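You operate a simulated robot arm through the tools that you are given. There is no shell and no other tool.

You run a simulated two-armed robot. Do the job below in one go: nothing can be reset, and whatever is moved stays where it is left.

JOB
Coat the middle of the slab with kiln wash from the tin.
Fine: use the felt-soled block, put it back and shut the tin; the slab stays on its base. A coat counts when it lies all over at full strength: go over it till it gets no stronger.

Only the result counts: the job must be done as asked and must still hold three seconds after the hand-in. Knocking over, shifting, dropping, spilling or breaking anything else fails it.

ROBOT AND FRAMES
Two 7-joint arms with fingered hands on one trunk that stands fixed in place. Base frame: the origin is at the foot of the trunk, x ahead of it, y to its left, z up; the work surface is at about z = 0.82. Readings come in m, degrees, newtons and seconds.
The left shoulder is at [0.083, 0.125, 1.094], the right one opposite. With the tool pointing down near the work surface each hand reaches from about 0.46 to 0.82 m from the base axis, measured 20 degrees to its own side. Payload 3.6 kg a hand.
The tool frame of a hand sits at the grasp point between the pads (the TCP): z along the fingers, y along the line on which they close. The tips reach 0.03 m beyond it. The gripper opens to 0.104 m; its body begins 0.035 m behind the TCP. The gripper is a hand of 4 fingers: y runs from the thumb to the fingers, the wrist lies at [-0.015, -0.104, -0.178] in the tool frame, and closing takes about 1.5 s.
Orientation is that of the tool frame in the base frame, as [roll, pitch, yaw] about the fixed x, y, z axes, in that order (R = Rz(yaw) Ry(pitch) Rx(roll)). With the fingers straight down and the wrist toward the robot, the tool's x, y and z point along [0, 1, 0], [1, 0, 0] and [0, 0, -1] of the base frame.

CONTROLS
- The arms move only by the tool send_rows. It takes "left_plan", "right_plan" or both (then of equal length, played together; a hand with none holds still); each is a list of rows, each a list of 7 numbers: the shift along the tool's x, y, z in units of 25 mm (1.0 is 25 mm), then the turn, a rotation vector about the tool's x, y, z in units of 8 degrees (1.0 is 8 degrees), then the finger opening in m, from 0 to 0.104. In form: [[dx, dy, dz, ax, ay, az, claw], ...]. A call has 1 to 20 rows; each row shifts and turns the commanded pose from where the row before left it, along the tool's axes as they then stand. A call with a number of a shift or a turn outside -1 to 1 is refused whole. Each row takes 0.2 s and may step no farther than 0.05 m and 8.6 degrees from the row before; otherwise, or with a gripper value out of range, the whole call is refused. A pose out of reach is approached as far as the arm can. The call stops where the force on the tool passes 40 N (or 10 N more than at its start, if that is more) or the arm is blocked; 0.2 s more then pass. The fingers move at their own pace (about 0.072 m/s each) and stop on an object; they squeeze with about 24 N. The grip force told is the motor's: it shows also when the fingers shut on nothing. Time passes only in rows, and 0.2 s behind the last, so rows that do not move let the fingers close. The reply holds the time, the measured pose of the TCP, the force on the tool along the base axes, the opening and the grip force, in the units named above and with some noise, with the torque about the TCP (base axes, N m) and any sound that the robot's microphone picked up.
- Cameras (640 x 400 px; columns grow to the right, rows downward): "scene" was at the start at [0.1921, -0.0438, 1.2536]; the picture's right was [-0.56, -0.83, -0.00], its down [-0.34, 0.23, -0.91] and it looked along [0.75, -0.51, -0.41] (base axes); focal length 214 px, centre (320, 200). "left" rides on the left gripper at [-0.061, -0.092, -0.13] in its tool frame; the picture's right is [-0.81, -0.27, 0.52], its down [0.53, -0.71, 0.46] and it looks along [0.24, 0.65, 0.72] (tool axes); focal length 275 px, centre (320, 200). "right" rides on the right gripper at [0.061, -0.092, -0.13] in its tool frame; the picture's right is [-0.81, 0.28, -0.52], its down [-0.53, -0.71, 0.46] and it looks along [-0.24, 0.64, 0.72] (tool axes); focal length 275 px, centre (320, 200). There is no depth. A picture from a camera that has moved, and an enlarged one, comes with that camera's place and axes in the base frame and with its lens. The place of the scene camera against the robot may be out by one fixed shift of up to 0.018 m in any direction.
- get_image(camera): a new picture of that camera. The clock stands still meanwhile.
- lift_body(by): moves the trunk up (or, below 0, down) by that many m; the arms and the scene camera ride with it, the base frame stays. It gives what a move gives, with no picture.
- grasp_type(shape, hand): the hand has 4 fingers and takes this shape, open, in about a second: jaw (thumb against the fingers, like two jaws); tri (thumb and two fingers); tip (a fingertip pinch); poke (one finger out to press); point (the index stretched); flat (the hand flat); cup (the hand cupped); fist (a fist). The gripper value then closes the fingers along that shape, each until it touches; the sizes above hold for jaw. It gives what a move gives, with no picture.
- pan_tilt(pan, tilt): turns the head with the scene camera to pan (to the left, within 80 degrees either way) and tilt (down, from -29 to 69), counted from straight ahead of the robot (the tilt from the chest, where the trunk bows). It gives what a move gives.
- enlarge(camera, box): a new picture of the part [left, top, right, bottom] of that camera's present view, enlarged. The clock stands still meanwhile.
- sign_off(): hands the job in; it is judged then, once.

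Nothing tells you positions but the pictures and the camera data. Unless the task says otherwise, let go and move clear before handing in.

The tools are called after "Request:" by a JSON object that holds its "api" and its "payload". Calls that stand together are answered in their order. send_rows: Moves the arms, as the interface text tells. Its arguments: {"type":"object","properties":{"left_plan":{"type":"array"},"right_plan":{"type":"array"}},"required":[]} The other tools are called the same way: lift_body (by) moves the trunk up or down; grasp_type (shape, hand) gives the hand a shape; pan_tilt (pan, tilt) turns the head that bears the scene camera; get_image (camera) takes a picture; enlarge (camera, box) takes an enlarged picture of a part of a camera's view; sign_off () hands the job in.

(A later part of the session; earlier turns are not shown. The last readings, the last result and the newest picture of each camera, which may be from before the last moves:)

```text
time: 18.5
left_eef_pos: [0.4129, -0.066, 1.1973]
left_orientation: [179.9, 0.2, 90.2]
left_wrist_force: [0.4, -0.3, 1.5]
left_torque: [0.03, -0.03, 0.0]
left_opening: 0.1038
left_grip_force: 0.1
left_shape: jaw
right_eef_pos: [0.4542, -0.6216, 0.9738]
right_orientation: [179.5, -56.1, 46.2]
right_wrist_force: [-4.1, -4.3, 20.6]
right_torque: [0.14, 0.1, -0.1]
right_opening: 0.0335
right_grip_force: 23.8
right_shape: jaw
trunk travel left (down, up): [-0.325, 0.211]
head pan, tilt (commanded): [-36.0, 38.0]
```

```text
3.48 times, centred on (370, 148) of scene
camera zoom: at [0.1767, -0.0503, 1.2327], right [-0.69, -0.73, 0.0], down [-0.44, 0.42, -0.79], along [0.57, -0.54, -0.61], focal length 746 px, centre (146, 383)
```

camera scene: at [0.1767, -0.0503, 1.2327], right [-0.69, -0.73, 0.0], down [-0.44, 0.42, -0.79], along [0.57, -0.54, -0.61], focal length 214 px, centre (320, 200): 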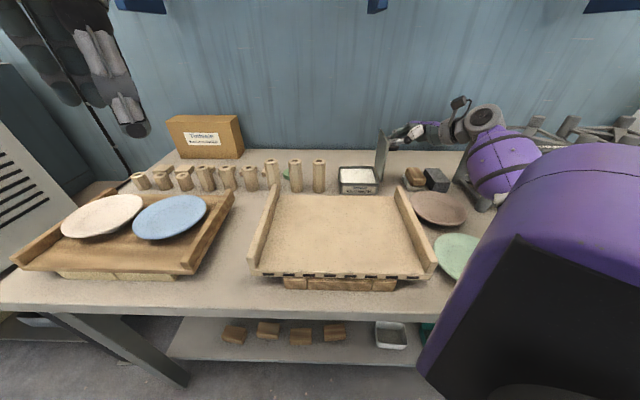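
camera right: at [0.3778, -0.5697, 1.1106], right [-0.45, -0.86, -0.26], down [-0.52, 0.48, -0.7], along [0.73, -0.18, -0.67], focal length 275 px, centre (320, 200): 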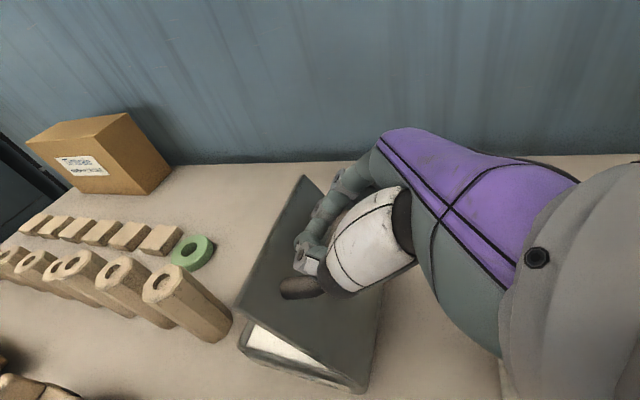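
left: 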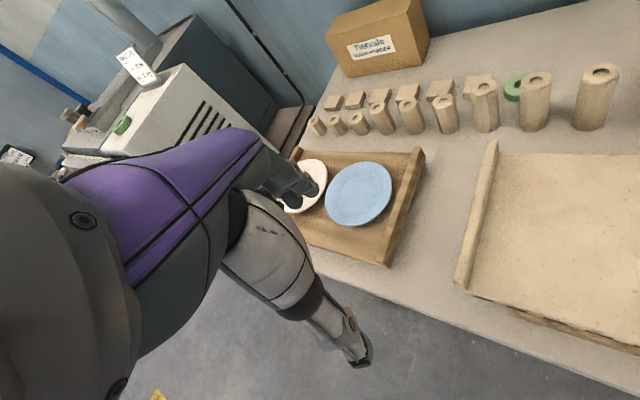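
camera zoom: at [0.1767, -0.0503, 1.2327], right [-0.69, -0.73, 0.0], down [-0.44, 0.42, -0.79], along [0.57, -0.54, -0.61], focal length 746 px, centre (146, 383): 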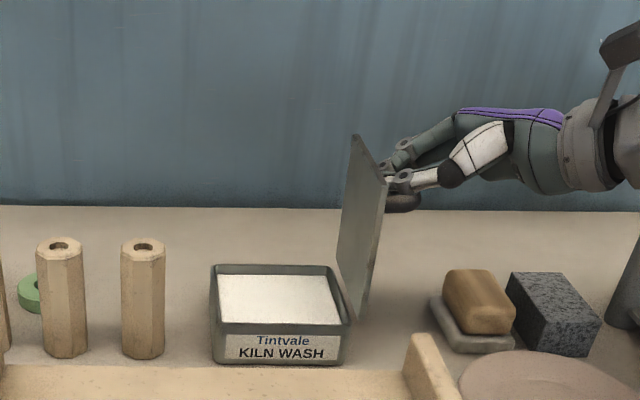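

The lid is just past upright, with the thumb resting above the handle. I'll push it a little further so it leans back on its own.

Request:
{"api": "send_rows", "payload": {"right_plan": [[-0.508, 0, -0.352, 0, 0, 0, 0.03], [0, 0, 0, 0, 0, 0, 0.03]]}}

Request:
{"api": "enlarge", "payload": {"camera": "scene", "box": [340, 90, 540, 215]}}

Request:
{"api": "get_image", "payload": {"camera": "right"}}

```text
time: 19.1
left_eef_pos: [0.4136, -0.0667, 1.1968]
left_orientation: [179.9, 0.2, 90.3]
left_wrist_force: [1.0, -0.2, 0.0]
left_torque: [-0.01, -0.02, 0.03]
left_opening: 0.1038
left_grip_force: 0.1
left_shape: jaw
right_eef_pos: [0.4442, -0.6307, 0.9682]
right_orientation: [179.5, -56.1, 46.3]
right_wrist_force: [-6.9, -6.1, 23.3]
right_torque: [0.11, -0.07, -0.02]
right_opening: 0.0328
right_grip_force: 24.1
right_shape: jaw
trunk travel left (down, up): [-0.325, 0.211]
head pan, tilt (commanded): [-36.0, 38.0]
```

```text
3.20 times, centred on (440, 152) of scene
camera zoom: at [0.1762, -0.0503, 1.2328], right [-0.69, -0.73, 0.0], down [-0.44, 0.42, -0.79], along [0.57, -0.54, -0.61], focal length 686 px, centre (-64, 352)
```

zoom: 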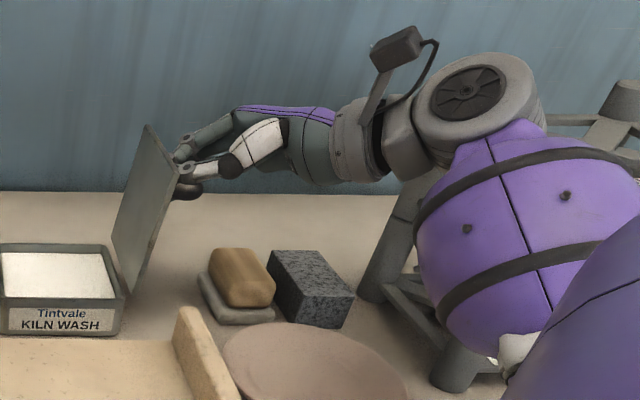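

```text
taken
camera right: at [0.327, -0.6215, 1.0909], right [-0.41, -0.83, -0.38], down [-0.45, 0.55, -0.7], along [0.79, -0.12, -0.6], focal length 275 px, centre (320, 200)
```

right: 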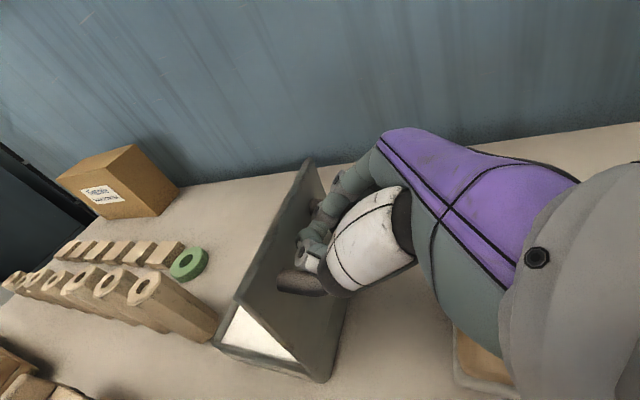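

The lid leans back past upright at about 105 degrees. I'll open the fingers slowly where they are, and check whether the lid stays.

Request:
{"api": "send_rows", "payload": {"right_plan": [[0, 0, 0, 0, 0, 0, 0.06], [0, 0, 0, 0, 0, 0, 0.09], [0, 0, 0, 0, 0, 0, 0.104], [0, 0, 0, 0, 0, 0, 0.104], [0, 0, 0, 0, 0, 0, 0.104]]}}

Request:
{"api": "enlarge", "payload": {"camera": "scene", "box": [340, 90, 540, 215]}}

Request:
{"api": "get_image", "payload": {"camera": "right"}}

```text
time: 20.3
left_eef_pos: [0.4116, -0.0664, 1.1971]
left_orientation: [179.8, 0.2, 90.0]
left_wrist_force: [0.6, -0.2, 0.3]
left_torque: [-0.01, 0.0, -0.01]
left_opening: 0.1036
left_grip_force: 0.0
left_shape: jaw
right_eef_pos: [0.4434, -0.631, 0.9732]
right_orientation: [178.8, -56.4, 46.8]
right_wrist_force: [-6.2, -9.2, 37.7]
right_torque: [0.52, -0.34, 0.31]
right_opening: 0.0302
right_grip_force: 0.1
right_shape: jaw
trunk travel left (down, up): [-0.325, 0.211]
head pan, tilt (commanded): [-36.0, 38.0]
```

```text
3.20 times, centred on (440, 152) of scene
camera zoom: at [0.1752, -0.0496, 1.233], right [-0.69, -0.73, 0.0], down [-0.44, 0.42, -0.79], along [0.57, -0.54, -0.61], focal length 686 px, centre (-64, 352)
```

zoom: 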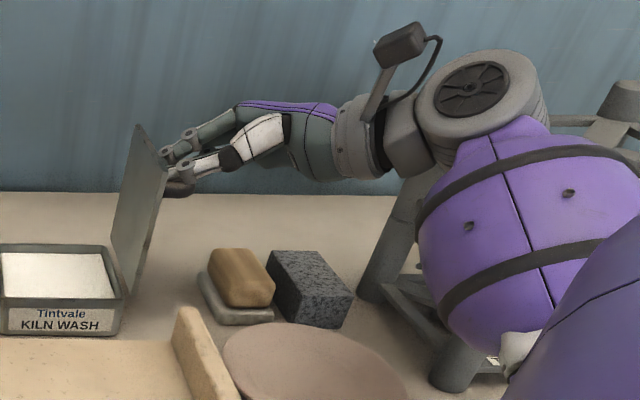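

```text
taken
camera right: at [0.3252, -0.6213, 1.0944], right [-0.41, -0.83, -0.39], down [-0.45, 0.55, -0.71], along [0.79, -0.12, -0.6], focal length 275 px, centre (320, 200)
```

right: 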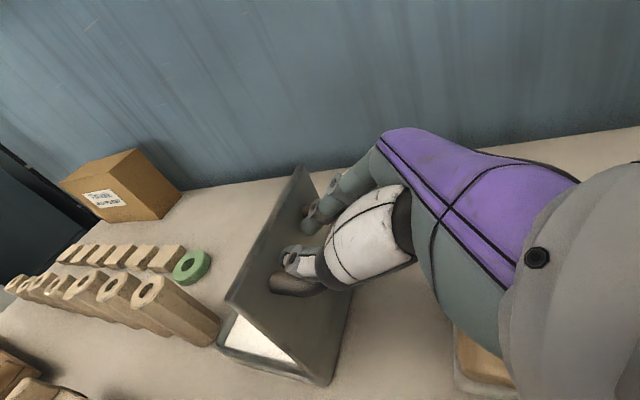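

The fingertips press on the lid plate as they open, so I'll draw the hand back along its own axis to free them.

Request:
{"api": "send_rows", "payload": {"right_plan": [[0, 0, -0.4, 0, 0, 0, 0.104], [0, 0, -0.4, 0, 0, 0, 0.104], [0, 0, 0, 0, 0, 0, 0.104]]}}

Request:
{"api": "enlarge", "payload": {"camera": "scene", "box": [340, 90, 540, 215]}}

Request:
{"api": "get_image", "payload": {"camera": "right"}}

```text
time: 21.1
left_eef_pos: [0.4148, -0.0676, 1.1965]
left_orientation: [-179.9, 0.1, 90.2]
left_wrist_force: [0.3, -0.6, -1.1]
left_torque: [0.01, -0.01, -0.01]
left_opening: 0.1037
left_grip_force: 0.1
left_shape: jaw
right_eef_pos: [0.4343, -0.6412, 0.9733]
right_orientation: [-179.2, -55.9, 45.4]
right_wrist_force: [3.2, -3.0, -0.1]
right_torque: [0.1, 0.1, -0.12]
right_opening: 0.0294
right_grip_force: 0.1
right_shape: jaw
trunk travel left (down, up): [-0.325, 0.211]
head pan, tilt (commanded): [-36.0, 38.0]
```

```text
3.20 times, centred on (440, 152) of scene
camera zoom: at [0.1786, -0.0518, 1.2321], right [-0.69, -0.73, 0.0], down [-0.45, 0.42, -0.79], along [0.57, -0.54, -0.62], focal length 686 px, centre (-64, 352)
```

zoom: 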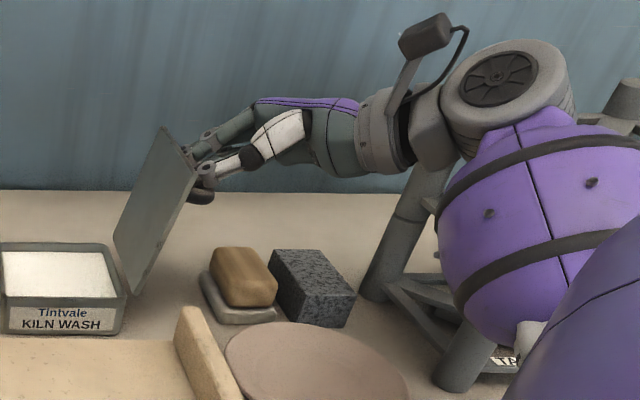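

```text
taken
camera right: at [0.3181, -0.6342, 1.0968], right [-0.42, -0.82, -0.38], down [-0.46, 0.55, -0.69], along [0.78, -0.11, -0.61], focal length 275 px, centre (320, 200)
```

right: 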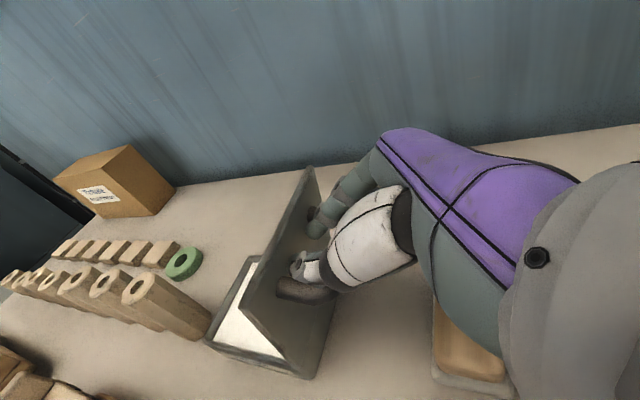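

The lid followed the hand back a little, so something still hooks the handle. I'll look closely before moving again.

Request:
{"api": "enlarge", "payload": {"camera": "right", "box": [230, 150, 430, 350]}}

Request:
{"api": "enlarge", "payload": {"camera": "scene", "box": [370, 110, 450, 170]}}

```text
2.00 times, centred on (330, 250) of right
camera zoom: at [0.3181, -0.6342, 1.0968], right [-0.42, -0.82, -0.38], down [-0.46, 0.55, -0.69], along [0.78, -0.11, -0.61], focal length 551 px, centre (300, 100)
```

zoom: 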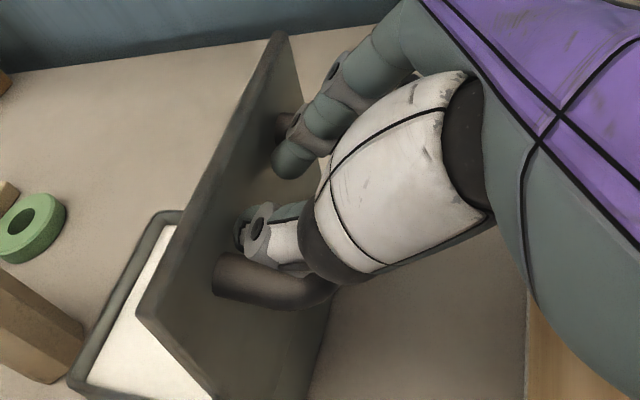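

```text
6.67 times, centred on (410, 140) of scene
camera zoom: at [0.1786, -0.0518, 1.2321], right [-0.69, -0.73, 0.0], down [-0.45, 0.42, -0.79], along [0.57, -0.54, -0.62], focal length 1430 px, centre (-280, 600)
```

zoom: 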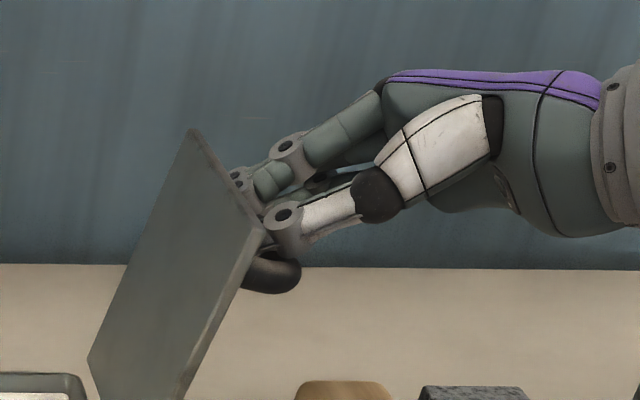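

The fingertips sit between the two handle legs and press outward on them, which is what drags the lid. I'll relax the fingers to a narrow gap and withdraw upward along the plate.

Request:
{"api": "send_rows", "payload": {"right_plan": [[0, 0, 0, 0, 0, 0, 0.022], [0, 0, 0, 0, 0, 0, 0.022]]}}

Request:
{"api": "enlarge", "payload": {"camera": "scene", "box": [370, 110, 450, 170]}}

Request:
{"api": "enlarge", "payload": {"camera": "right", "box": [230, 150, 430, 350]}}

```text
time: 21.7
left_eef_pos: [0.4152, -0.0691, 1.1956]
left_orientation: [-179.9, 0.1, 90.3]
left_wrist_force: [0.9, 0.3, 0.1]
left_torque: [-0.01, -0.03, 0.01]
left_opening: 0.1039
left_grip_force: 0.1
left_shape: jaw
right_eef_pos: [0.4345, -0.6435, 0.9749]
right_orientation: [-179.9, -56.0, 45.9]
right_wrist_force: [4.8, -3.3, -2.7]
right_torque: [-0.02, -0.02, -0.07]
right_opening: 0.0185
right_grip_force: 23.9
right_shape: jaw
trunk travel left (down, up): [-0.325, 0.211]
head pan, tilt (commanded): [-36.0, 38.0]
```

```text
6.67 times, centred on (410, 140) of scene
camera zoom: at [0.1793, -0.0523, 1.2321], right [-0.69, -0.73, 0.0], down [-0.45, 0.42, -0.79], along [0.57, -0.54, -0.62], focal length 1430 px, centre (-280, 600)
```

zoom: 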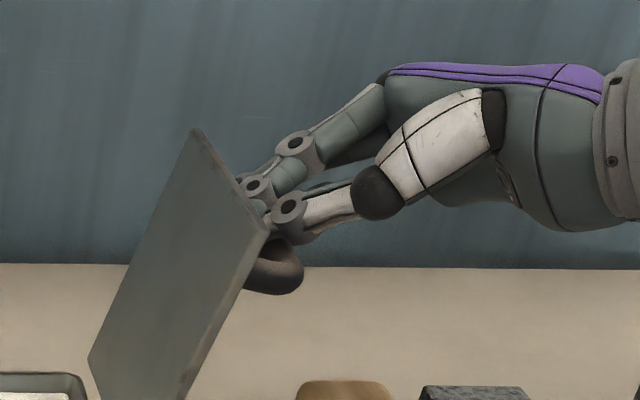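

```text
2.00 times, centred on (330, 250) of right
camera zoom: at [0.3184, -0.6347, 1.0986], right [-0.42, -0.82, -0.38], down [-0.46, 0.55, -0.69], along [0.78, -0.11, -0.61], focal length 551 px, centre (300, 100)
```

zoom: 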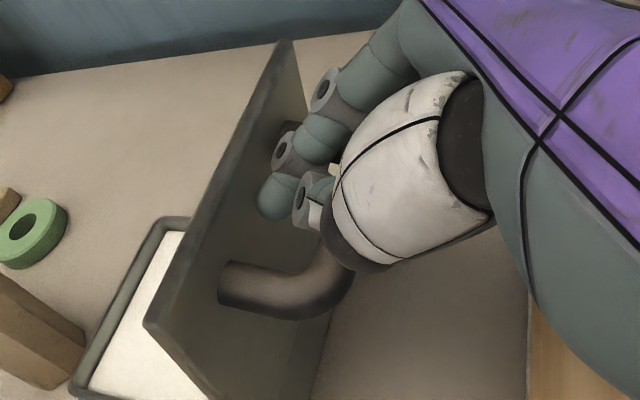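

Request:
{"api": "send_rows", "payload": {"right_plan": [[0.335, 0, -0.497, 0, 0, 0, 0.022], [0.335, 0, -0.497, 0, 0, 0, 0.022], [0, 0, 0, 0, 0, 0, 0.022]]}}

Request:
{"api": "enlarge", "payload": {"camera": "scene", "box": [340, 90, 540, 215]}}

Request:
{"api": "enlarge", "payload": {"camera": "right", "box": [230, 150, 430, 350]}}

```text
time: 22.5
left_eef_pos: [0.4144, -0.0666, 1.1962]
left_orientation: [180.0, 0.1, 90.2]
left_wrist_force: [-0.8, 0.4, -0.2]
left_torque: [-0.01, 0.02, 0.01]
left_opening: 0.1034
left_grip_force: 0.0
left_shape: jaw
right_eef_pos: [0.4248, -0.6501, 1.0055]
right_orientation: [-179.8, -55.9, 45.8]
right_wrist_force: [-0.2, -0.6, -0.3]
right_torque: [0.01, 0.0, -0.03]
right_opening: 0.0135
right_grip_force: 23.5
right_shape: jaw
trunk travel left (down, up): [-0.325, 0.211]
head pan, tilt (commanded): [-36.0, 38.0]
```

```text
3.20 times, centred on (440, 152) of scene
camera zoom: at [0.1781, -0.0514, 1.2324], right [-0.69, -0.73, 0.0], down [-0.45, 0.42, -0.79], along [0.57, -0.54, -0.61], focal length 686 px, centre (-64, 352)
```

zoom: 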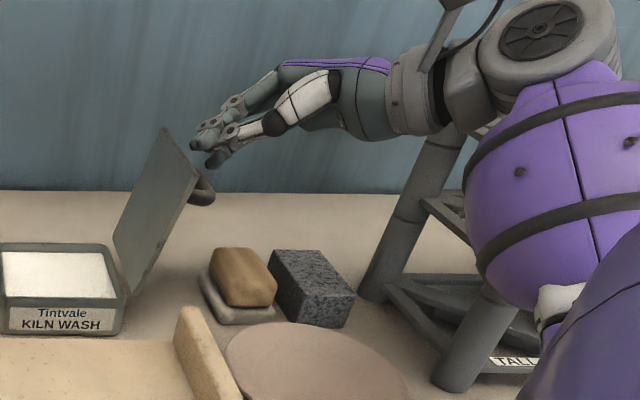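

```text
2.00 times, centred on (330, 250) of right
camera zoom: at [0.3088, -0.6416, 1.1283], right [-0.42, -0.83, -0.38], down [-0.46, 0.55, -0.7], along [0.79, -0.11, -0.61], focal length 551 px, centre (300, 100)
```

zoom: 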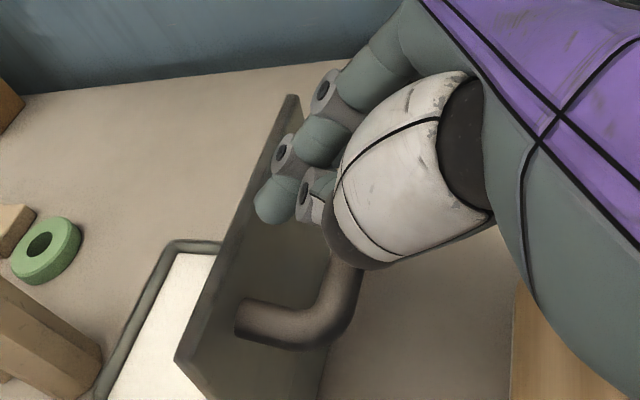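

The lid now stays open by itself at about 112 degrees. I'll raise the hand, set it upright again and move above the felt-soled block.

Request:
{"api": "send_rows", "payload": {"right_plan": [[0.497, 0, -0.336, 0, -1.0, 0, 0.022], [0.446, 0, -0.401, 0, -1.0, 0, 0.05], [0.386, 0, -0.46, 0, -1.0, 0, 0.08], [0.318, 0, -0.509, 0, -1.0, 0, 0.104], [0.244, 0, -0.548, 0, -1.0, 0, 0.104], [0.165, 0, -0.577, 0, -1.0, 0, 0.104], [0.083, 0, -0.594, 0, -1.0, 0, 0.104], [-0.72, 0.29, 0, 0, 0, 0, 0.104], [-0.72, 0.29, 0, 0, 0, 0, 0.104], [-0.72, 0.29, 0, 0, 0, 0, 0.104], [0, 0, 0, 0, 0, 0, 0.104], [0, 0, 0, 0, 0, 0, 0.104]]}}

Request:
{"api": "get_image", "payload": {"camera": "right"}}

Request:
{"api": "get_image", "payload": {"camera": "scene"}}

```text
time: 25.1
left_eef_pos: [0.4155, -0.0677, 1.1967]
left_orientation: [-180.0, 0.1, 90.2]
left_wrist_force: [0.4, 0.5, 0.5]
left_torque: [-0.02, -0.02, 0.0]
left_opening: 0.1036
left_grip_force: 0.1
left_shape: jaw
right_eef_pos: [0.4037, -0.7048, 1.1105]
right_orientation: [179.9, 0.0, 45.9]
right_wrist_force: [0.8, 0.3, 0.9]
right_torque: [0.01, 0.0, -0.03]
right_opening: 0.104
right_grip_force: 0.0
right_shape: jaw
trunk travel left (down, up): [-0.325, 0.211]
head pan, tilt (commanded): [-36.0, 38.0]
```

```text
taken
camera right: at [0.3819, -0.5994, 1.2402], right [-0.37, -0.77, 0.52], down [-0.88, 0.11, -0.46], along [0.29, -0.62, -0.72], focal length 275 px, centre (320, 200)
```

right: 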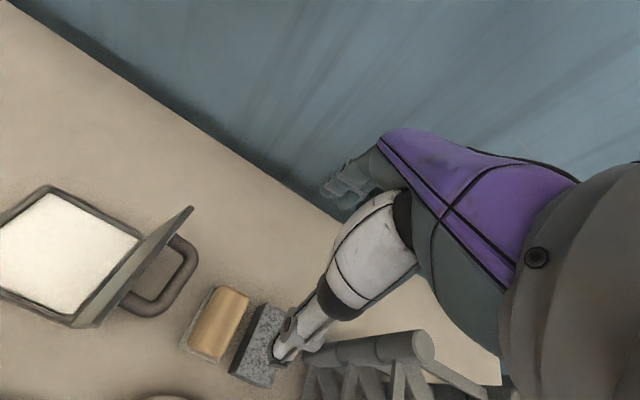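

```text
taken
camera scene: at [0.1783, -0.0517, 1.2323], right [-0.69, -0.73, 0.0], down [-0.45, 0.42, -0.79], along [0.57, -0.54, -0.61], focal length 214 px, centre (320, 200)
```

scene: 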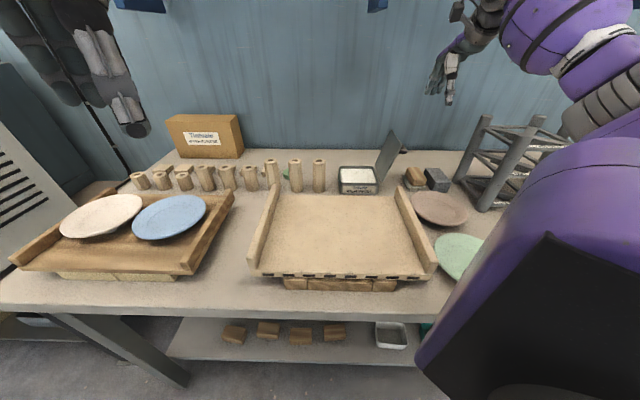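

Request:
{"api": "enlarge", "payload": {"camera": "right", "box": [160, 260, 300, 400]}}

Request:
{"api": "enlarge", "payload": {"camera": "right", "box": [0, 160, 220, 360]}}

Request:
{"api": "enlarge", "payload": {"camera": "scene", "box": [330, 120, 470, 210]}}

```text
2.86 times, centred on (230, 330) of right
camera zoom: at [0.3819, -0.5994, 1.2402], right [-0.37, -0.77, 0.52], down [-0.88, 0.11, -0.46], along [0.29, -0.62, -0.72], focal length 786 px, centre (577, -171)
```

zoom: 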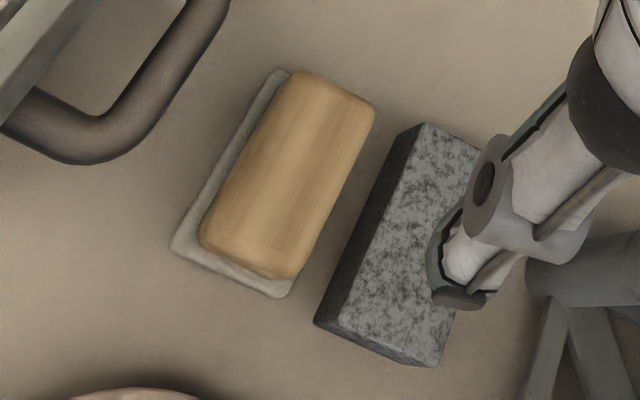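

```text
2.00 times, centred on (110, 260) of right
camera zoom: at [0.3819, -0.5994, 1.2402], right [-0.37, -0.77, 0.52], down [-0.88, 0.11, -0.46], along [0.29, -0.62, -0.72], focal length 551 px, centre (740, 80)
```

zoom: 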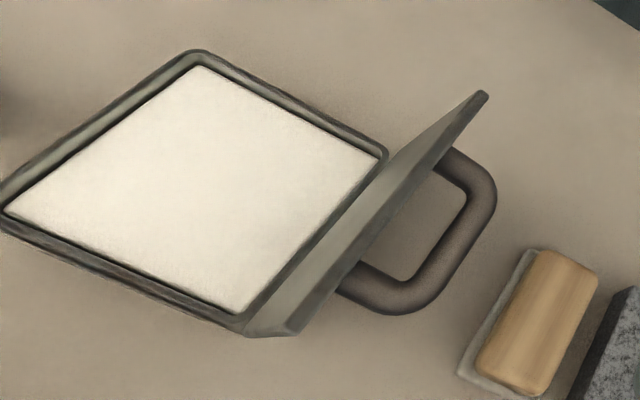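

```text
4.44 times, centred on (400, 165) of scene
camera zoom: at [0.1783, -0.0517, 1.2323], right [-0.69, -0.73, 0.0], down [-0.45, 0.42, -0.79], along [0.57, -0.54, -0.61], focal length 953 px, centre (-36, 356)
```

zoom: 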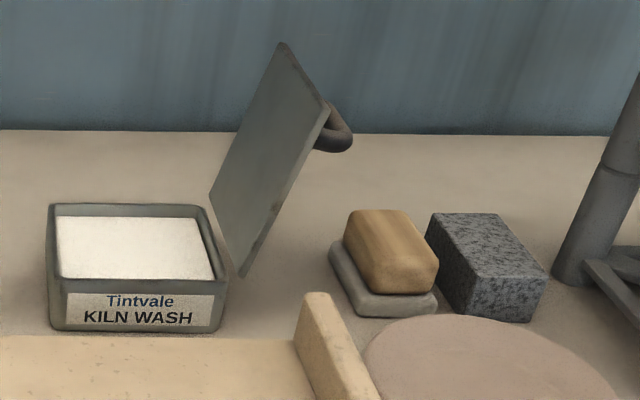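

The block's centre is near (0.400, -0.702), its wood top at about z 0.862, lined up with my hand. I'll go down to just above it and check clearance from the lid handle, grey block and plate.

Request:
{"api": "send_rows", "payload": {"right_plan": [[0.05, -0.12, 1.0, 0, 0, 0, 0.104], [0, 0, 1.0, 0, 0, 0, 0.104], [0, 0, 1.0, 0, 0, 0, 0.104], [0, 0, 1.0, 0, 0, 0, 0.104], [0, 0, 1.0, 0, 0, 0, 0.104], [0, 0, 1.0, 0, 0, 0, 0.104], [0, 0, 1.0, 0, 0, 0, 0.104], [0, 0, 0.8, 0, 0, 0, 0.104], [0, 0, 0, 0, 0, 0, 0.104]]}}

Request:
{"api": "get_image", "payload": {"camera": "right"}}

Request:
{"api": "enlarge", "payload": {"camera": "scene", "box": [350, 100, 490, 215]}}

```text
time: 27.1
left_eef_pos: [0.4152, -0.0674, 1.1964]
left_orientation: [-180.0, 0.1, 90.2]
left_wrist_force: [-0.2, -0.2, 0.7]
left_torque: [0.0, 0.0, -0.02]
left_opening: 0.1037
left_grip_force: 0.0
left_shape: jaw
right_eef_pos: [0.4029, -0.7012, 0.9151]
right_orientation: [179.9, 0.0, 46.0]
right_wrist_force: [0.3, -0.1, -0.2]
right_torque: [-0.01, -0.01, -0.02]
right_opening: 0.1035
right_grip_force: 0.1
right_shape: jaw
trunk travel left (down, up): [-0.325, 0.211]
head pan, tilt (commanded): [-36.0, 38.0]
```

```text
taken
camera right: at [0.3803, -0.5953, 1.0449], right [-0.37, -0.77, 0.52], down [-0.88, 0.11, -0.46], along [0.29, -0.62, -0.72], focal length 275 px, centre (320, 200)
```

right: 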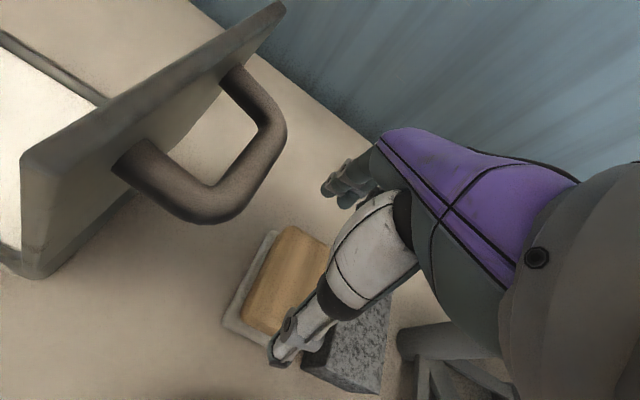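

```text
3.48 times, centred on (420, 158) of scene
camera zoom: at [0.1783, -0.0515, 1.2324], right [-0.69, -0.73, 0.0], down [-0.45, 0.42, -0.79], along [0.57, -0.54, -0.61], focal length 746 px, centre (-28, 348)
```

zoom: 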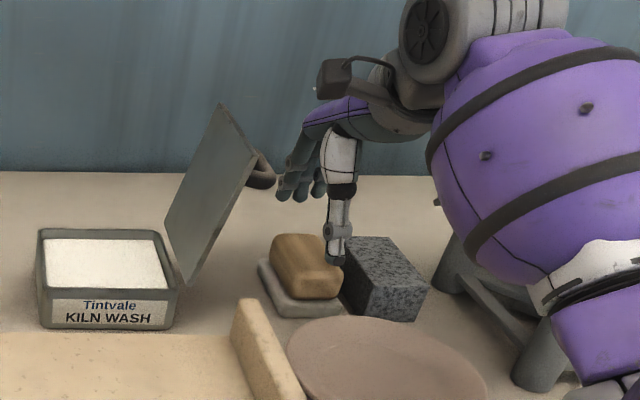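

The thumb line is centred on the block, and there's over a centimetre between palm and lid handle. I'll go down the last 4.8 cm and grip the wood.

Request:
{"api": "send_rows", "payload": {"right_plan": [[0, 0, 0.8, 0, 0, 0, 0.104], [0, 0, 0.6, 0, 0, 0, 0.104], [0, 0, 0.5, 0, 0, 0, 0.104], [0, 0, 0, 0, 0, 0, 0.104], [0, 0, 0, 0, 0, 0, 0.085], [0, 0, 0, 0, 0, 0, 0.07], [0, 0, 0, 0, 0, 0, 0.06], [0, 0, 0, 0, 0, 0, 0.06]]}}

Request:
{"api": "get_image", "payload": {"camera": "right"}}

Request:
{"api": "enlarge", "payload": {"camera": "scene", "box": [350, 100, 490, 215]}}

```text
time: 28.9
left_eef_pos: [0.4155, -0.0692, 1.1969]
left_orientation: [-179.9, 0.0, 90.2]
left_wrist_force: [-0.4, -0.5, -0.9]
left_torque: [-0.01, -0.01, 0.0]
left_opening: 0.1036
left_grip_force: 0.0
left_shape: jaw
right_eef_pos: [0.403, -0.7018, 0.8694]
right_orientation: [180.0, 0.1, 46.0]
right_wrist_force: [-0.5, 0.0, -0.2]
right_torque: [-0.02, -0.04, -0.03]
right_opening: 0.0726
right_grip_force: 23.8
right_shape: jaw
trunk travel left (down, up): [-0.325, 0.211]
head pan, tilt (commanded): [-36.0, 38.0]
```

```text
taken
camera right: at [0.3801, -0.5961, 0.9984], right [-0.37, -0.77, 0.52], down [-0.88, 0.11, -0.46], along [0.29, -0.62, -0.72], focal length 275 px, centre (320, 200)
```

right: 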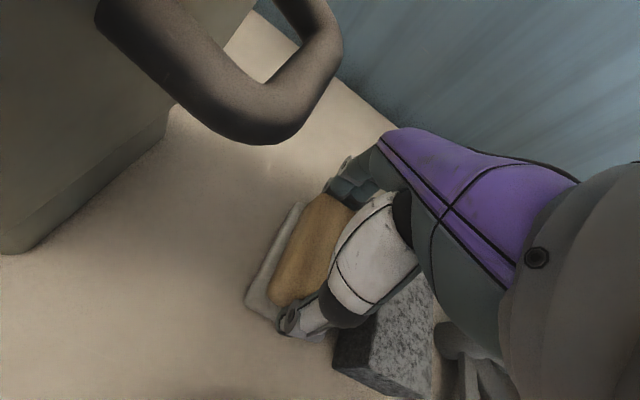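

```text
3.48 times, centred on (420, 158) of scene
camera zoom: at [0.1784, -0.0516, 1.2323], right [-0.69, -0.73, 0.0], down [-0.45, 0.42, -0.79], along [0.57, -0.54, -0.61], focal length 746 px, centre (-28, 348)
```

zoom: 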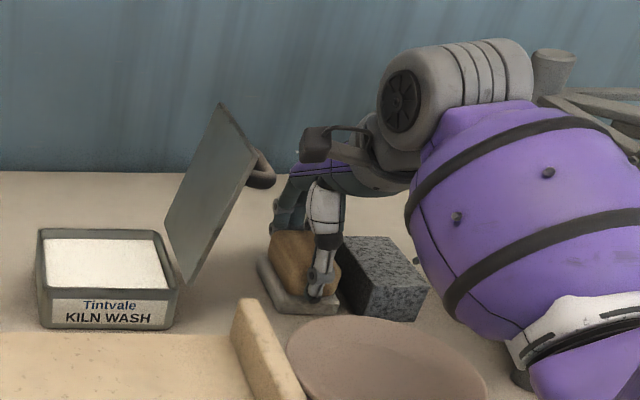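

The block is gripped (opening 0.0726 m, 24 N). I'll tighten it a touch and lift it 4 cm to check that it comes along level.

Request:
{"api": "send_rows", "payload": {"right_plan": [[0, 0, 0, 0, 0, 0, 0.05], [0, 0, 0, 0, 0, 0, 0.05], [0, 0, -0.4, 0, 0, 0, 0.05], [0, 0, -0.6, 0, 0, 0, 0.05], [0, 0, -0.6, 0, 0, 0, 0.05], [0, 0, 0, 0, 0, 0, 0.05]]}}

Request:
{"api": "get_image", "payload": {"camera": "right"}}

Request:
{"api": "enlarge", "payload": {"camera": "scene", "box": [350, 100, 490, 215]}}

```text
time: 30.3
left_eef_pos: [0.4151, -0.0684, 1.1967]
left_orientation: [-179.9, 0.1, 90.3]
left_wrist_force: [-0.4, 0.3, 0.6]
left_torque: [0.0, -0.02, -0.01]
left_opening: 0.1034
left_grip_force: 0.1
left_shape: jaw
right_eef_pos: [0.4028, -0.7017, 0.9079]
right_orientation: [180.0, 0.0, 45.9]
right_wrist_force: [-0.2, -0.3, -1.0]
right_torque: [0.02, -0.02, 0.03]
right_opening: 0.0726
right_grip_force: 23.6
right_shape: jaw
trunk travel left (down, up): [-0.325, 0.211]
head pan, tilt (commanded): [-36.0, 38.0]
```

```text
taken
camera right: at [0.3795, -0.5956, 1.0378], right [-0.37, -0.77, 0.52], down [-0.88, 0.11, -0.46], along [0.29, -0.62, -0.72], focal length 275 px, centre (320, 200)
```

right: 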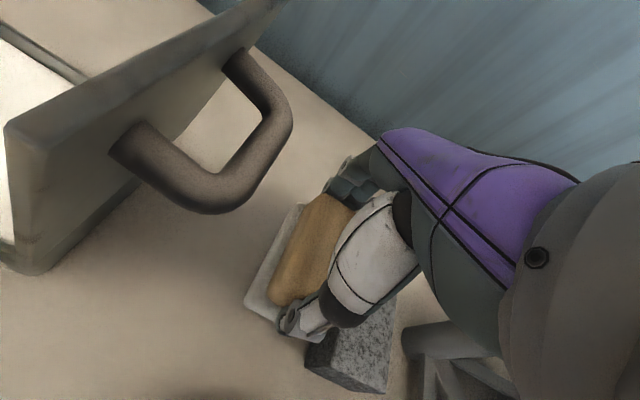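

```text
3.48 times, centred on (420, 158) of scene
camera zoom: at [0.1785, -0.0517, 1.2323], right [-0.69, -0.73, 0.0], down [-0.45, 0.42, -0.79], along [0.57, -0.54, -0.62], focal length 746 px, centre (-28, 348)
```

zoom: 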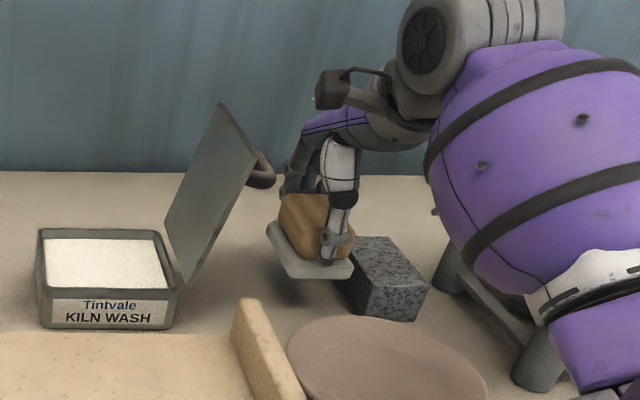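

The block lifted cleanly and level. I'll raise it well above the open lid, then carry it left to over the middle of the tin.

Request:
{"api": "send_rows", "payload": {"right_plan": [[0, 0, -0.91, 0, 0, 0, 0.05], [0, 0, -0.91, 0, 0, 0, 0.05], [0, 0, -0.91, 0, 0, 0, 0.05], [0, 0, -0.91, 0, 0, 0, 0.05], [0, 0, -0.91, 0, 0, 0, 0.05], [0, 0, -0.91, 0, 0, 0, 0.05], [0, 0, -0.91, 0, 0, 0, 0.05], [0, 0, -0.91, 0, 0, 0, 0.05], [0.9375, -0.056, 0, 0, 0, 0, 0.05], [0.9375, -0.056, 0, 0, 0, 0, 0.05], [0.9375, -0.056, 0, 0, 0, 0, 0.05], [0.9375, -0.056, 0, 0, 0, 0, 0.05], [0.9375, -0.056, 0, 0, 0, 0, 0.05], [0.9375, -0.056, 0, 0, 0, 0, 0.05], [0.9375, -0.056, 0, 0, 0, 0, 0.05], [0.9375, -0.056, 0, 0, 0, 0, 0.05], [0, 0, 0, 0, 0, 0, 0.05], [0, 0, 0, 0, 0, 0, 0.05]]}}

Request:
{"api": "get_image", "payload": {"camera": "right"}}

Request:
{"api": "enlarge", "payload": {"camera": "scene", "box": [310, 90, 450, 215]}}

```text
time: 34.1
left_eef_pos: [0.4165, -0.0671, 1.1961]
left_orientation: [179.9, 0.1, 90.2]
left_wrist_force: [-0.2, -0.7, 0.2]
left_torque: [0.01, -0.01, 0.03]
left_opening: 0.1037
left_grip_force: 0.1
left_shape: jaw
right_eef_pos: [0.5262, -0.5604, 1.0904]
right_orientation: [179.9, 0.1, 46.0]
right_wrist_force: [-0.4, -0.2, -1.2]
right_torque: [0.0, -0.01, -0.02]
right_opening: 0.072
right_grip_force: 23.6
right_shape: jaw
trunk travel left (down, up): [-0.325, 0.211]
head pan, tilt (commanded): [-36.0, 38.0]
```

```text
taken
camera right: at [0.5031, -0.453, 1.2205], right [-0.37, -0.77, 0.52], down [-0.88, 0.11, -0.46], along [0.29, -0.62, -0.72], focal length 275 px, centre (320, 200)
```

right: 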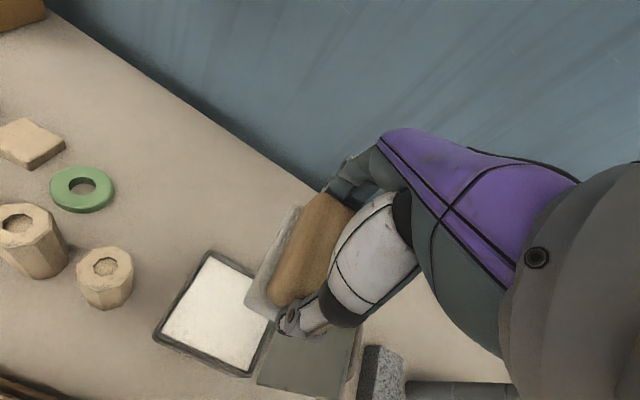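

```text
3.20 times, centred on (380, 152) of scene
camera zoom: at [0.1786, -0.0514, 1.2323], right [-0.69, -0.73, 0.0], down [-0.45, 0.42, -0.79], along [0.57, -0.54, -0.62], focal length 686 px, centre (128, 352)
```

zoom: 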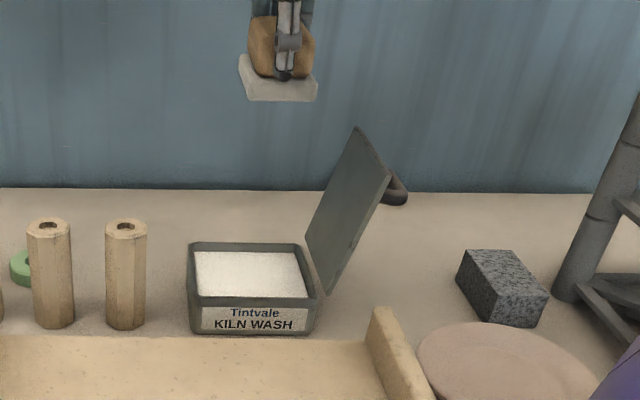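

Request:
{"api": "enlarge", "payload": {"camera": "right", "box": [140, 230, 380, 400]}}

```text
2.35 times, centred on (260, 315) of right
camera zoom: at [0.5031, -0.453, 1.2205], right [-0.37, -0.77, 0.52], down [-0.88, 0.11, -0.46], along [0.29, -0.62, -0.72], focal length 648 px, centre (461, -71)
```

zoom: 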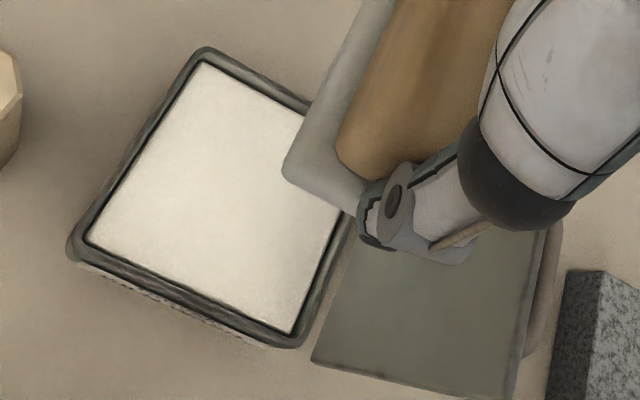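

The wash surface is at about z 0.853 with the rim at 0.866, and the block is centred over the tin. I'll lower it to just above the rim and check.

Request:
{"api": "send_rows", "payload": {"right_plan": [[0, 0, 1.0, 0, 0, 0, 0.05], [0, 0, 1.0, 0, 0, 0, 0.05], [0, 0, 1.0, 0, 0, 0, 0.05], [0, 0, 1.0, 0, 0, 0, 0.05], [0, 0, 1.0, 0, 0, 0, 0.05], [0, 0, 0.8, 0, 0, 0, 0.05], [0, 0, 0.6, 0, 0, 0, 0.05], [0, 0, 0, 0, 0, 0, 0.05], [0, 0, 0, 0, 0, 0, 0.05]]}}

Request:
{"api": "get_image", "payload": {"camera": "right"}}

Request:
{"api": "enlarge", "payload": {"camera": "scene", "box": [320, 110, 420, 205]}}

```text
time: 36.1
left_eef_pos: [0.4155, -0.0693, 1.1961]
left_orientation: [180.0, 0.1, 90.2]
left_wrist_force: [0.7, -0.3, -0.4]
left_torque: [-0.03, -0.01, 0.01]
left_opening: 0.1039
left_grip_force: 0.1
left_shape: jaw
right_eef_pos: [0.5253, -0.5607, 0.9298]
right_orientation: [180.0, 0.0, 46.0]
right_wrist_force: [0.2, -0.4, -0.4]
right_torque: [0.01, 0.01, -0.04]
right_opening: 0.0721
right_grip_force: 24.2
right_shape: jaw
trunk travel left (down, up): [-0.325, 0.211]
head pan, tilt (commanded): [-36.0, 38.0]
```

```text
taken
camera right: at [0.5017, -0.4539, 1.0601], right [-0.37, -0.77, 0.52], down [-0.88, 0.11, -0.46], along [0.29, -0.62, -0.72], focal length 275 px, centre (320, 200)
```

right: 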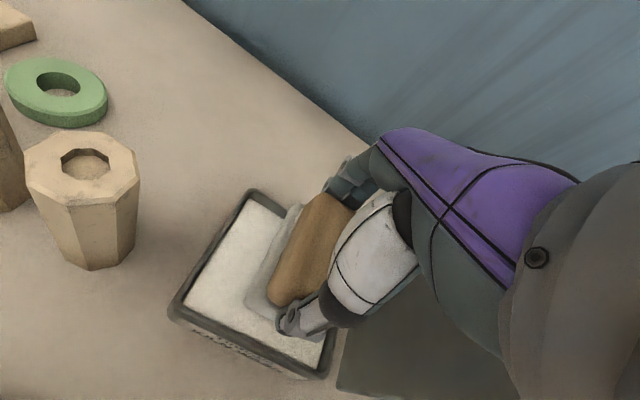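

```text
4.21 times, centred on (370, 158) of scene
camera zoom: at [0.1785, -0.0516, 1.2323], right [-0.69, -0.73, 0.0], down [-0.45, 0.42, -0.79], along [0.57, -0.54, -0.62], focal length 903 px, centre (110, 379)
```

zoom: 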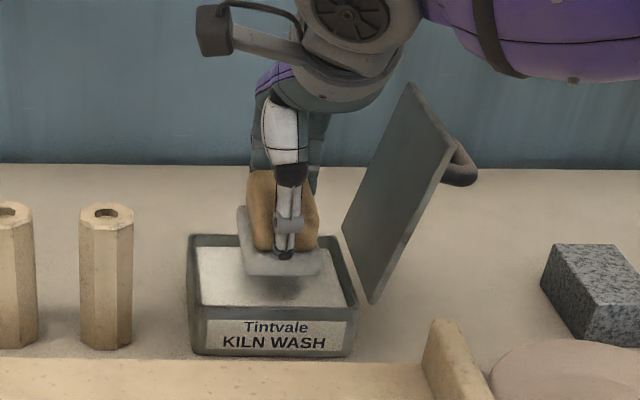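

The sole hangs 3 cm over the wash, well inside the rim. I'll lower it slowly until it dips.

Request:
{"api": "send_rows", "payload": {"right_plan": [[0, 0, 0.4, 0, 0, 0, 0.05], [0, 0, 0.4, 0, 0, 0, 0.05], [0, 0, 0.2, 0, 0, 0, 0.05], [0, 0, 0.2, 0, 0, 0, 0.05], [0, 0, 0, 0, 0, 0, 0.05]]}}

Request:
{"api": "get_image", "payload": {"camera": "right"}}

Request:
{"api": "enlarge", "payload": {"camera": "scene", "box": [330, 130, 400, 200]}}

```text
time: 37.3
left_eef_pos: [0.4143, -0.0672, 1.1987]
left_orientation: [179.9, 0.1, 90.1]
left_wrist_force: [-0.9, 0.2, 0.0]
left_torque: [0.0, 0.0, -0.01]
left_opening: 0.1036
left_grip_force: 0.1
left_shape: jaw
right_eef_pos: [0.5249, -0.5592, 0.9044]
right_orientation: [179.7, 0.0, 46.0]
right_wrist_force: [-1.4, -3.7, 13.9]
right_torque: [-0.11, 0.05, -0.11]
right_opening: 0.0721
right_grip_force: 24.0
right_shape: jaw
trunk travel left (down, up): [-0.325, 0.211]
head pan, tilt (commanded): [-36.0, 38.0]
```

```text
taken
camera right: at [0.5013, -0.4522, 1.0328], right [-0.37, -0.77, 0.52], down [-0.88, 0.11, -0.46], along [0.3, -0.62, -0.72], focal length 275 px, centre (320, 200)
```

right: 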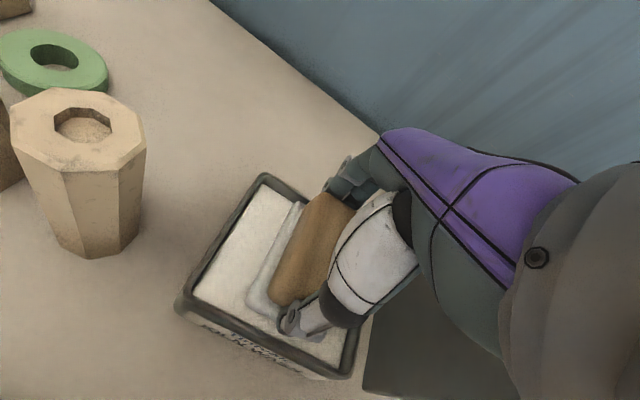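

```text
5.71 times, centred on (365, 165) of scene
camera zoom: at [0.1773, -0.0508, 1.2326], right [-0.69, -0.73, 0.0], down [-0.45, 0.42, -0.79], along [0.57, -0.54, -0.61], focal length 1226 px, centre (63, 400)
```

zoom: 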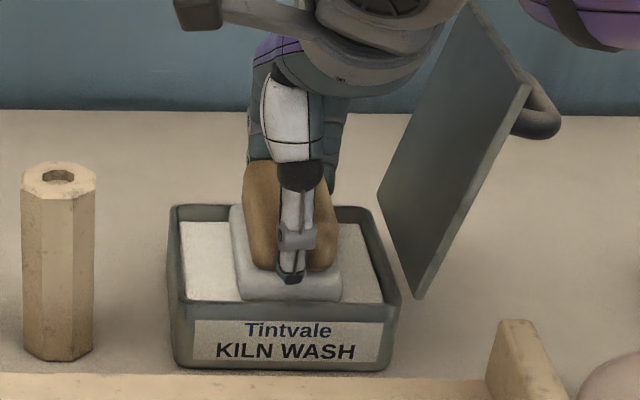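

The sole rests on the wash with about 14 N at the expected height. I'll hold it there for a second, ease off, then lift and look.

Request:
{"api": "send_rows", "payload": {"right_plan": [[0, 0, 0, 0, 0, 0, 0.05], [0.15, 0, -0.05, 0, 0, 0, 0.05], [-0.15, 0, 0, 0, 0, 0, 0.05], [-0.15, 0, 0, 0, 0, 0, 0.05], [0.15, 0, 0, 0, 0, 0, 0.05], [0, 0, 0, 0, 0, 0, 0.05]]}}

Request:
{"api": "get_image", "payload": {"camera": "right"}}

Request:
{"api": "enlarge", "payload": {"camera": "scene", "box": [330, 130, 400, 200]}}

```text
time: 38.7
left_eef_pos: [0.4148, -0.0665, 1.1968]
left_orientation: [179.9, 0.3, 90.2]
left_wrist_force: [-1.3, 0.0, 0.6]
left_torque: [0.0, -0.03, -0.01]
left_opening: 0.1036
left_grip_force: 0.1
left_shape: jaw
right_eef_pos: [0.5245, -0.5574, 0.9029]
right_orientation: [179.9, 0.0, 45.9]
right_wrist_force: [0.5, -0.8, 17.1]
right_torque: [-0.06, -0.03, 0.02]
right_opening: 0.072
right_grip_force: 24.6
right_shape: jaw
trunk travel left (down, up): [-0.325, 0.211]
head pan, tilt (commanded): [-36.0, 38.0]
```

```text
taken
camera right: at [0.5012, -0.4523, 1.0326], right [-0.37, -0.77, 0.52], down [-0.88, 0.11, -0.46], along [0.3, -0.62, -0.72], focal length 275 px, centre (320, 200)
```

right: 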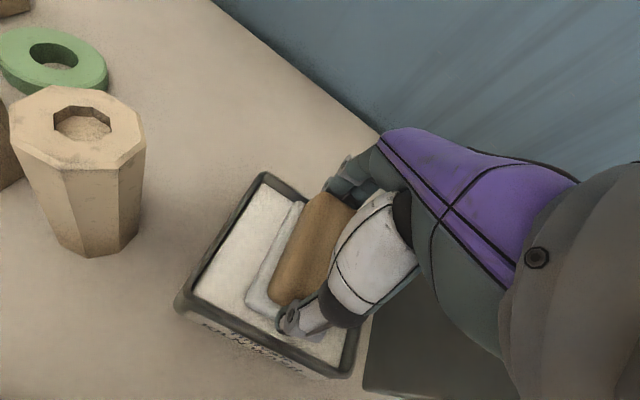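

```text
5.71 times, centred on (365, 165) of scene
camera zoom: at [0.1772, -0.0503, 1.2326], right [-0.69, -0.73, 0.0], down [-0.45, 0.42, -0.79], along [0.57, -0.54, -0.61], focal length 1226 px, centre (63, 400)
```

zoom: 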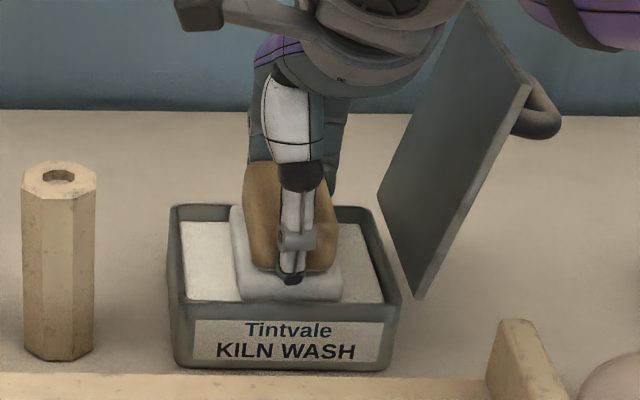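

The sole has turned whiter, so it has taken up wash. Before leaving, I'll look closely at the slab to fix its outline and its middle.

Request:
{"api": "enlarge", "payload": {"camera": "scene", "box": [240, 175, 448, 305]}}

Request:
{"api": "send_rows", "payload": {"right_plan": [[0, 0, -0.3, 0, 0, 0, 0.05], [0, 0, -0.6, 0, 0, 0, 0.05], [0, 0, -0.9, 0, 0, 0, 0.05], [0, 0, -0.9, 0, 0, 0, 0.05], [0, 0, -0.9, 0, 0, 0, 0.05], [0, 0, -0.4, 0, 0, 0, 0.05], [0, 0, 0, 0, 0, 0, 0.05]]}}

Request:
{"api": "get_image", "payload": {"camera": "right"}}

Request:
{"api": "enlarge", "payload": {"camera": "scene", "box": [320, 110, 420, 205]}}

```text
3.08 times, centred on (344, 240) of scene
camera zoom: at [0.1772, -0.0503, 1.2326], right [-0.69, -0.73, 0.0], down [-0.45, 0.42, -0.79], along [0.57, -0.54, -0.61], focal length 660 px, centre (246, 77)
```

zoom: 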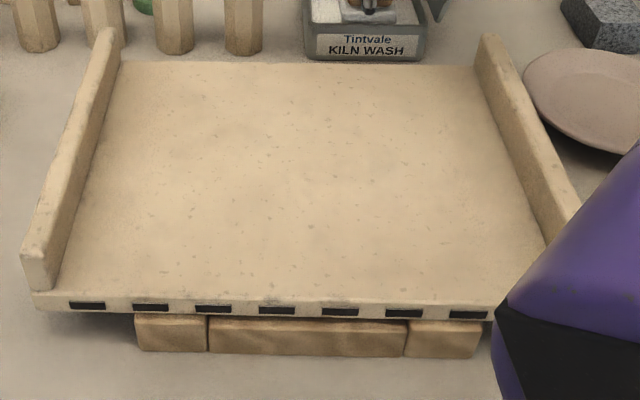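

```text
time: 40.3
left_eef_pos: [0.4162, -0.0679, 1.1962]
left_orientation: [-180.0, 0.1, 90.2]
left_wrist_force: [-0.2, 0.6, 0.1]
left_torque: [0.01, -0.01, 0.0]
left_opening: 0.1038
left_grip_force: 0.0
left_shape: jaw
right_eef_pos: [0.5245, -0.5581, 1.0025]
right_orientation: [179.9, 0.0, 45.9]
right_wrist_force: [-0.5, 0.1, -1.2]
right_torque: [0.0, -0.01, 0.0]
right_opening: 0.0719
right_grip_force: 23.2
right_shape: jaw
trunk travel left (down, up): [-0.325, 0.211]
head pan, tilt (commanded): [-36.0, 38.0]
```

```text
taken
camera right: at [0.5016, -0.4525, 1.1324], right [-0.37, -0.77, 0.52], down [-0.88, 0.11, -0.46], along [0.29, -0.62, -0.72], focal length 275 px, centre (320, 200)
```

right: 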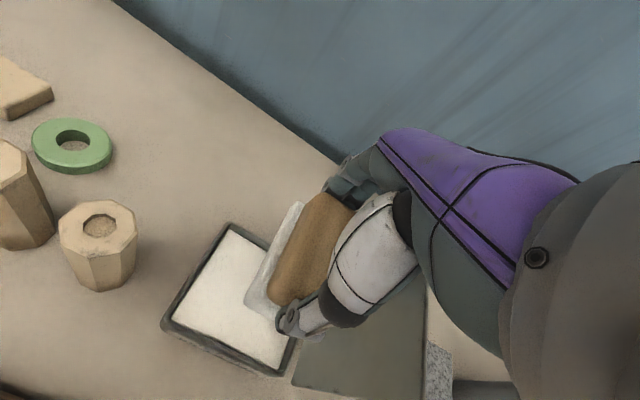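

```text
4.21 times, centred on (370, 158) of scene
camera zoom: at [0.1784, -0.0516, 1.2323], right [-0.69, -0.73, 0.0], down [-0.45, 0.42, -0.79], along [0.57, -0.54, -0.62], focal length 903 px, centre (110, 379)
```

zoom: 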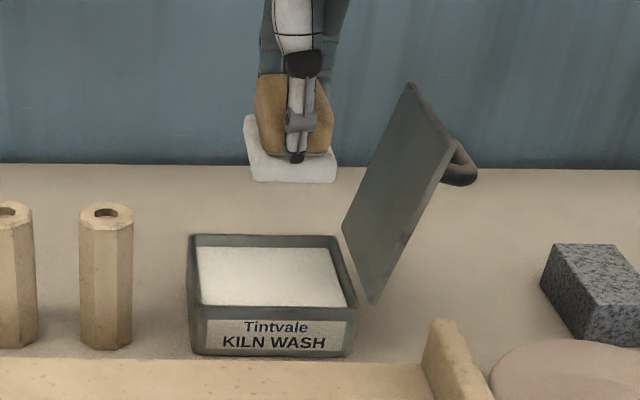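

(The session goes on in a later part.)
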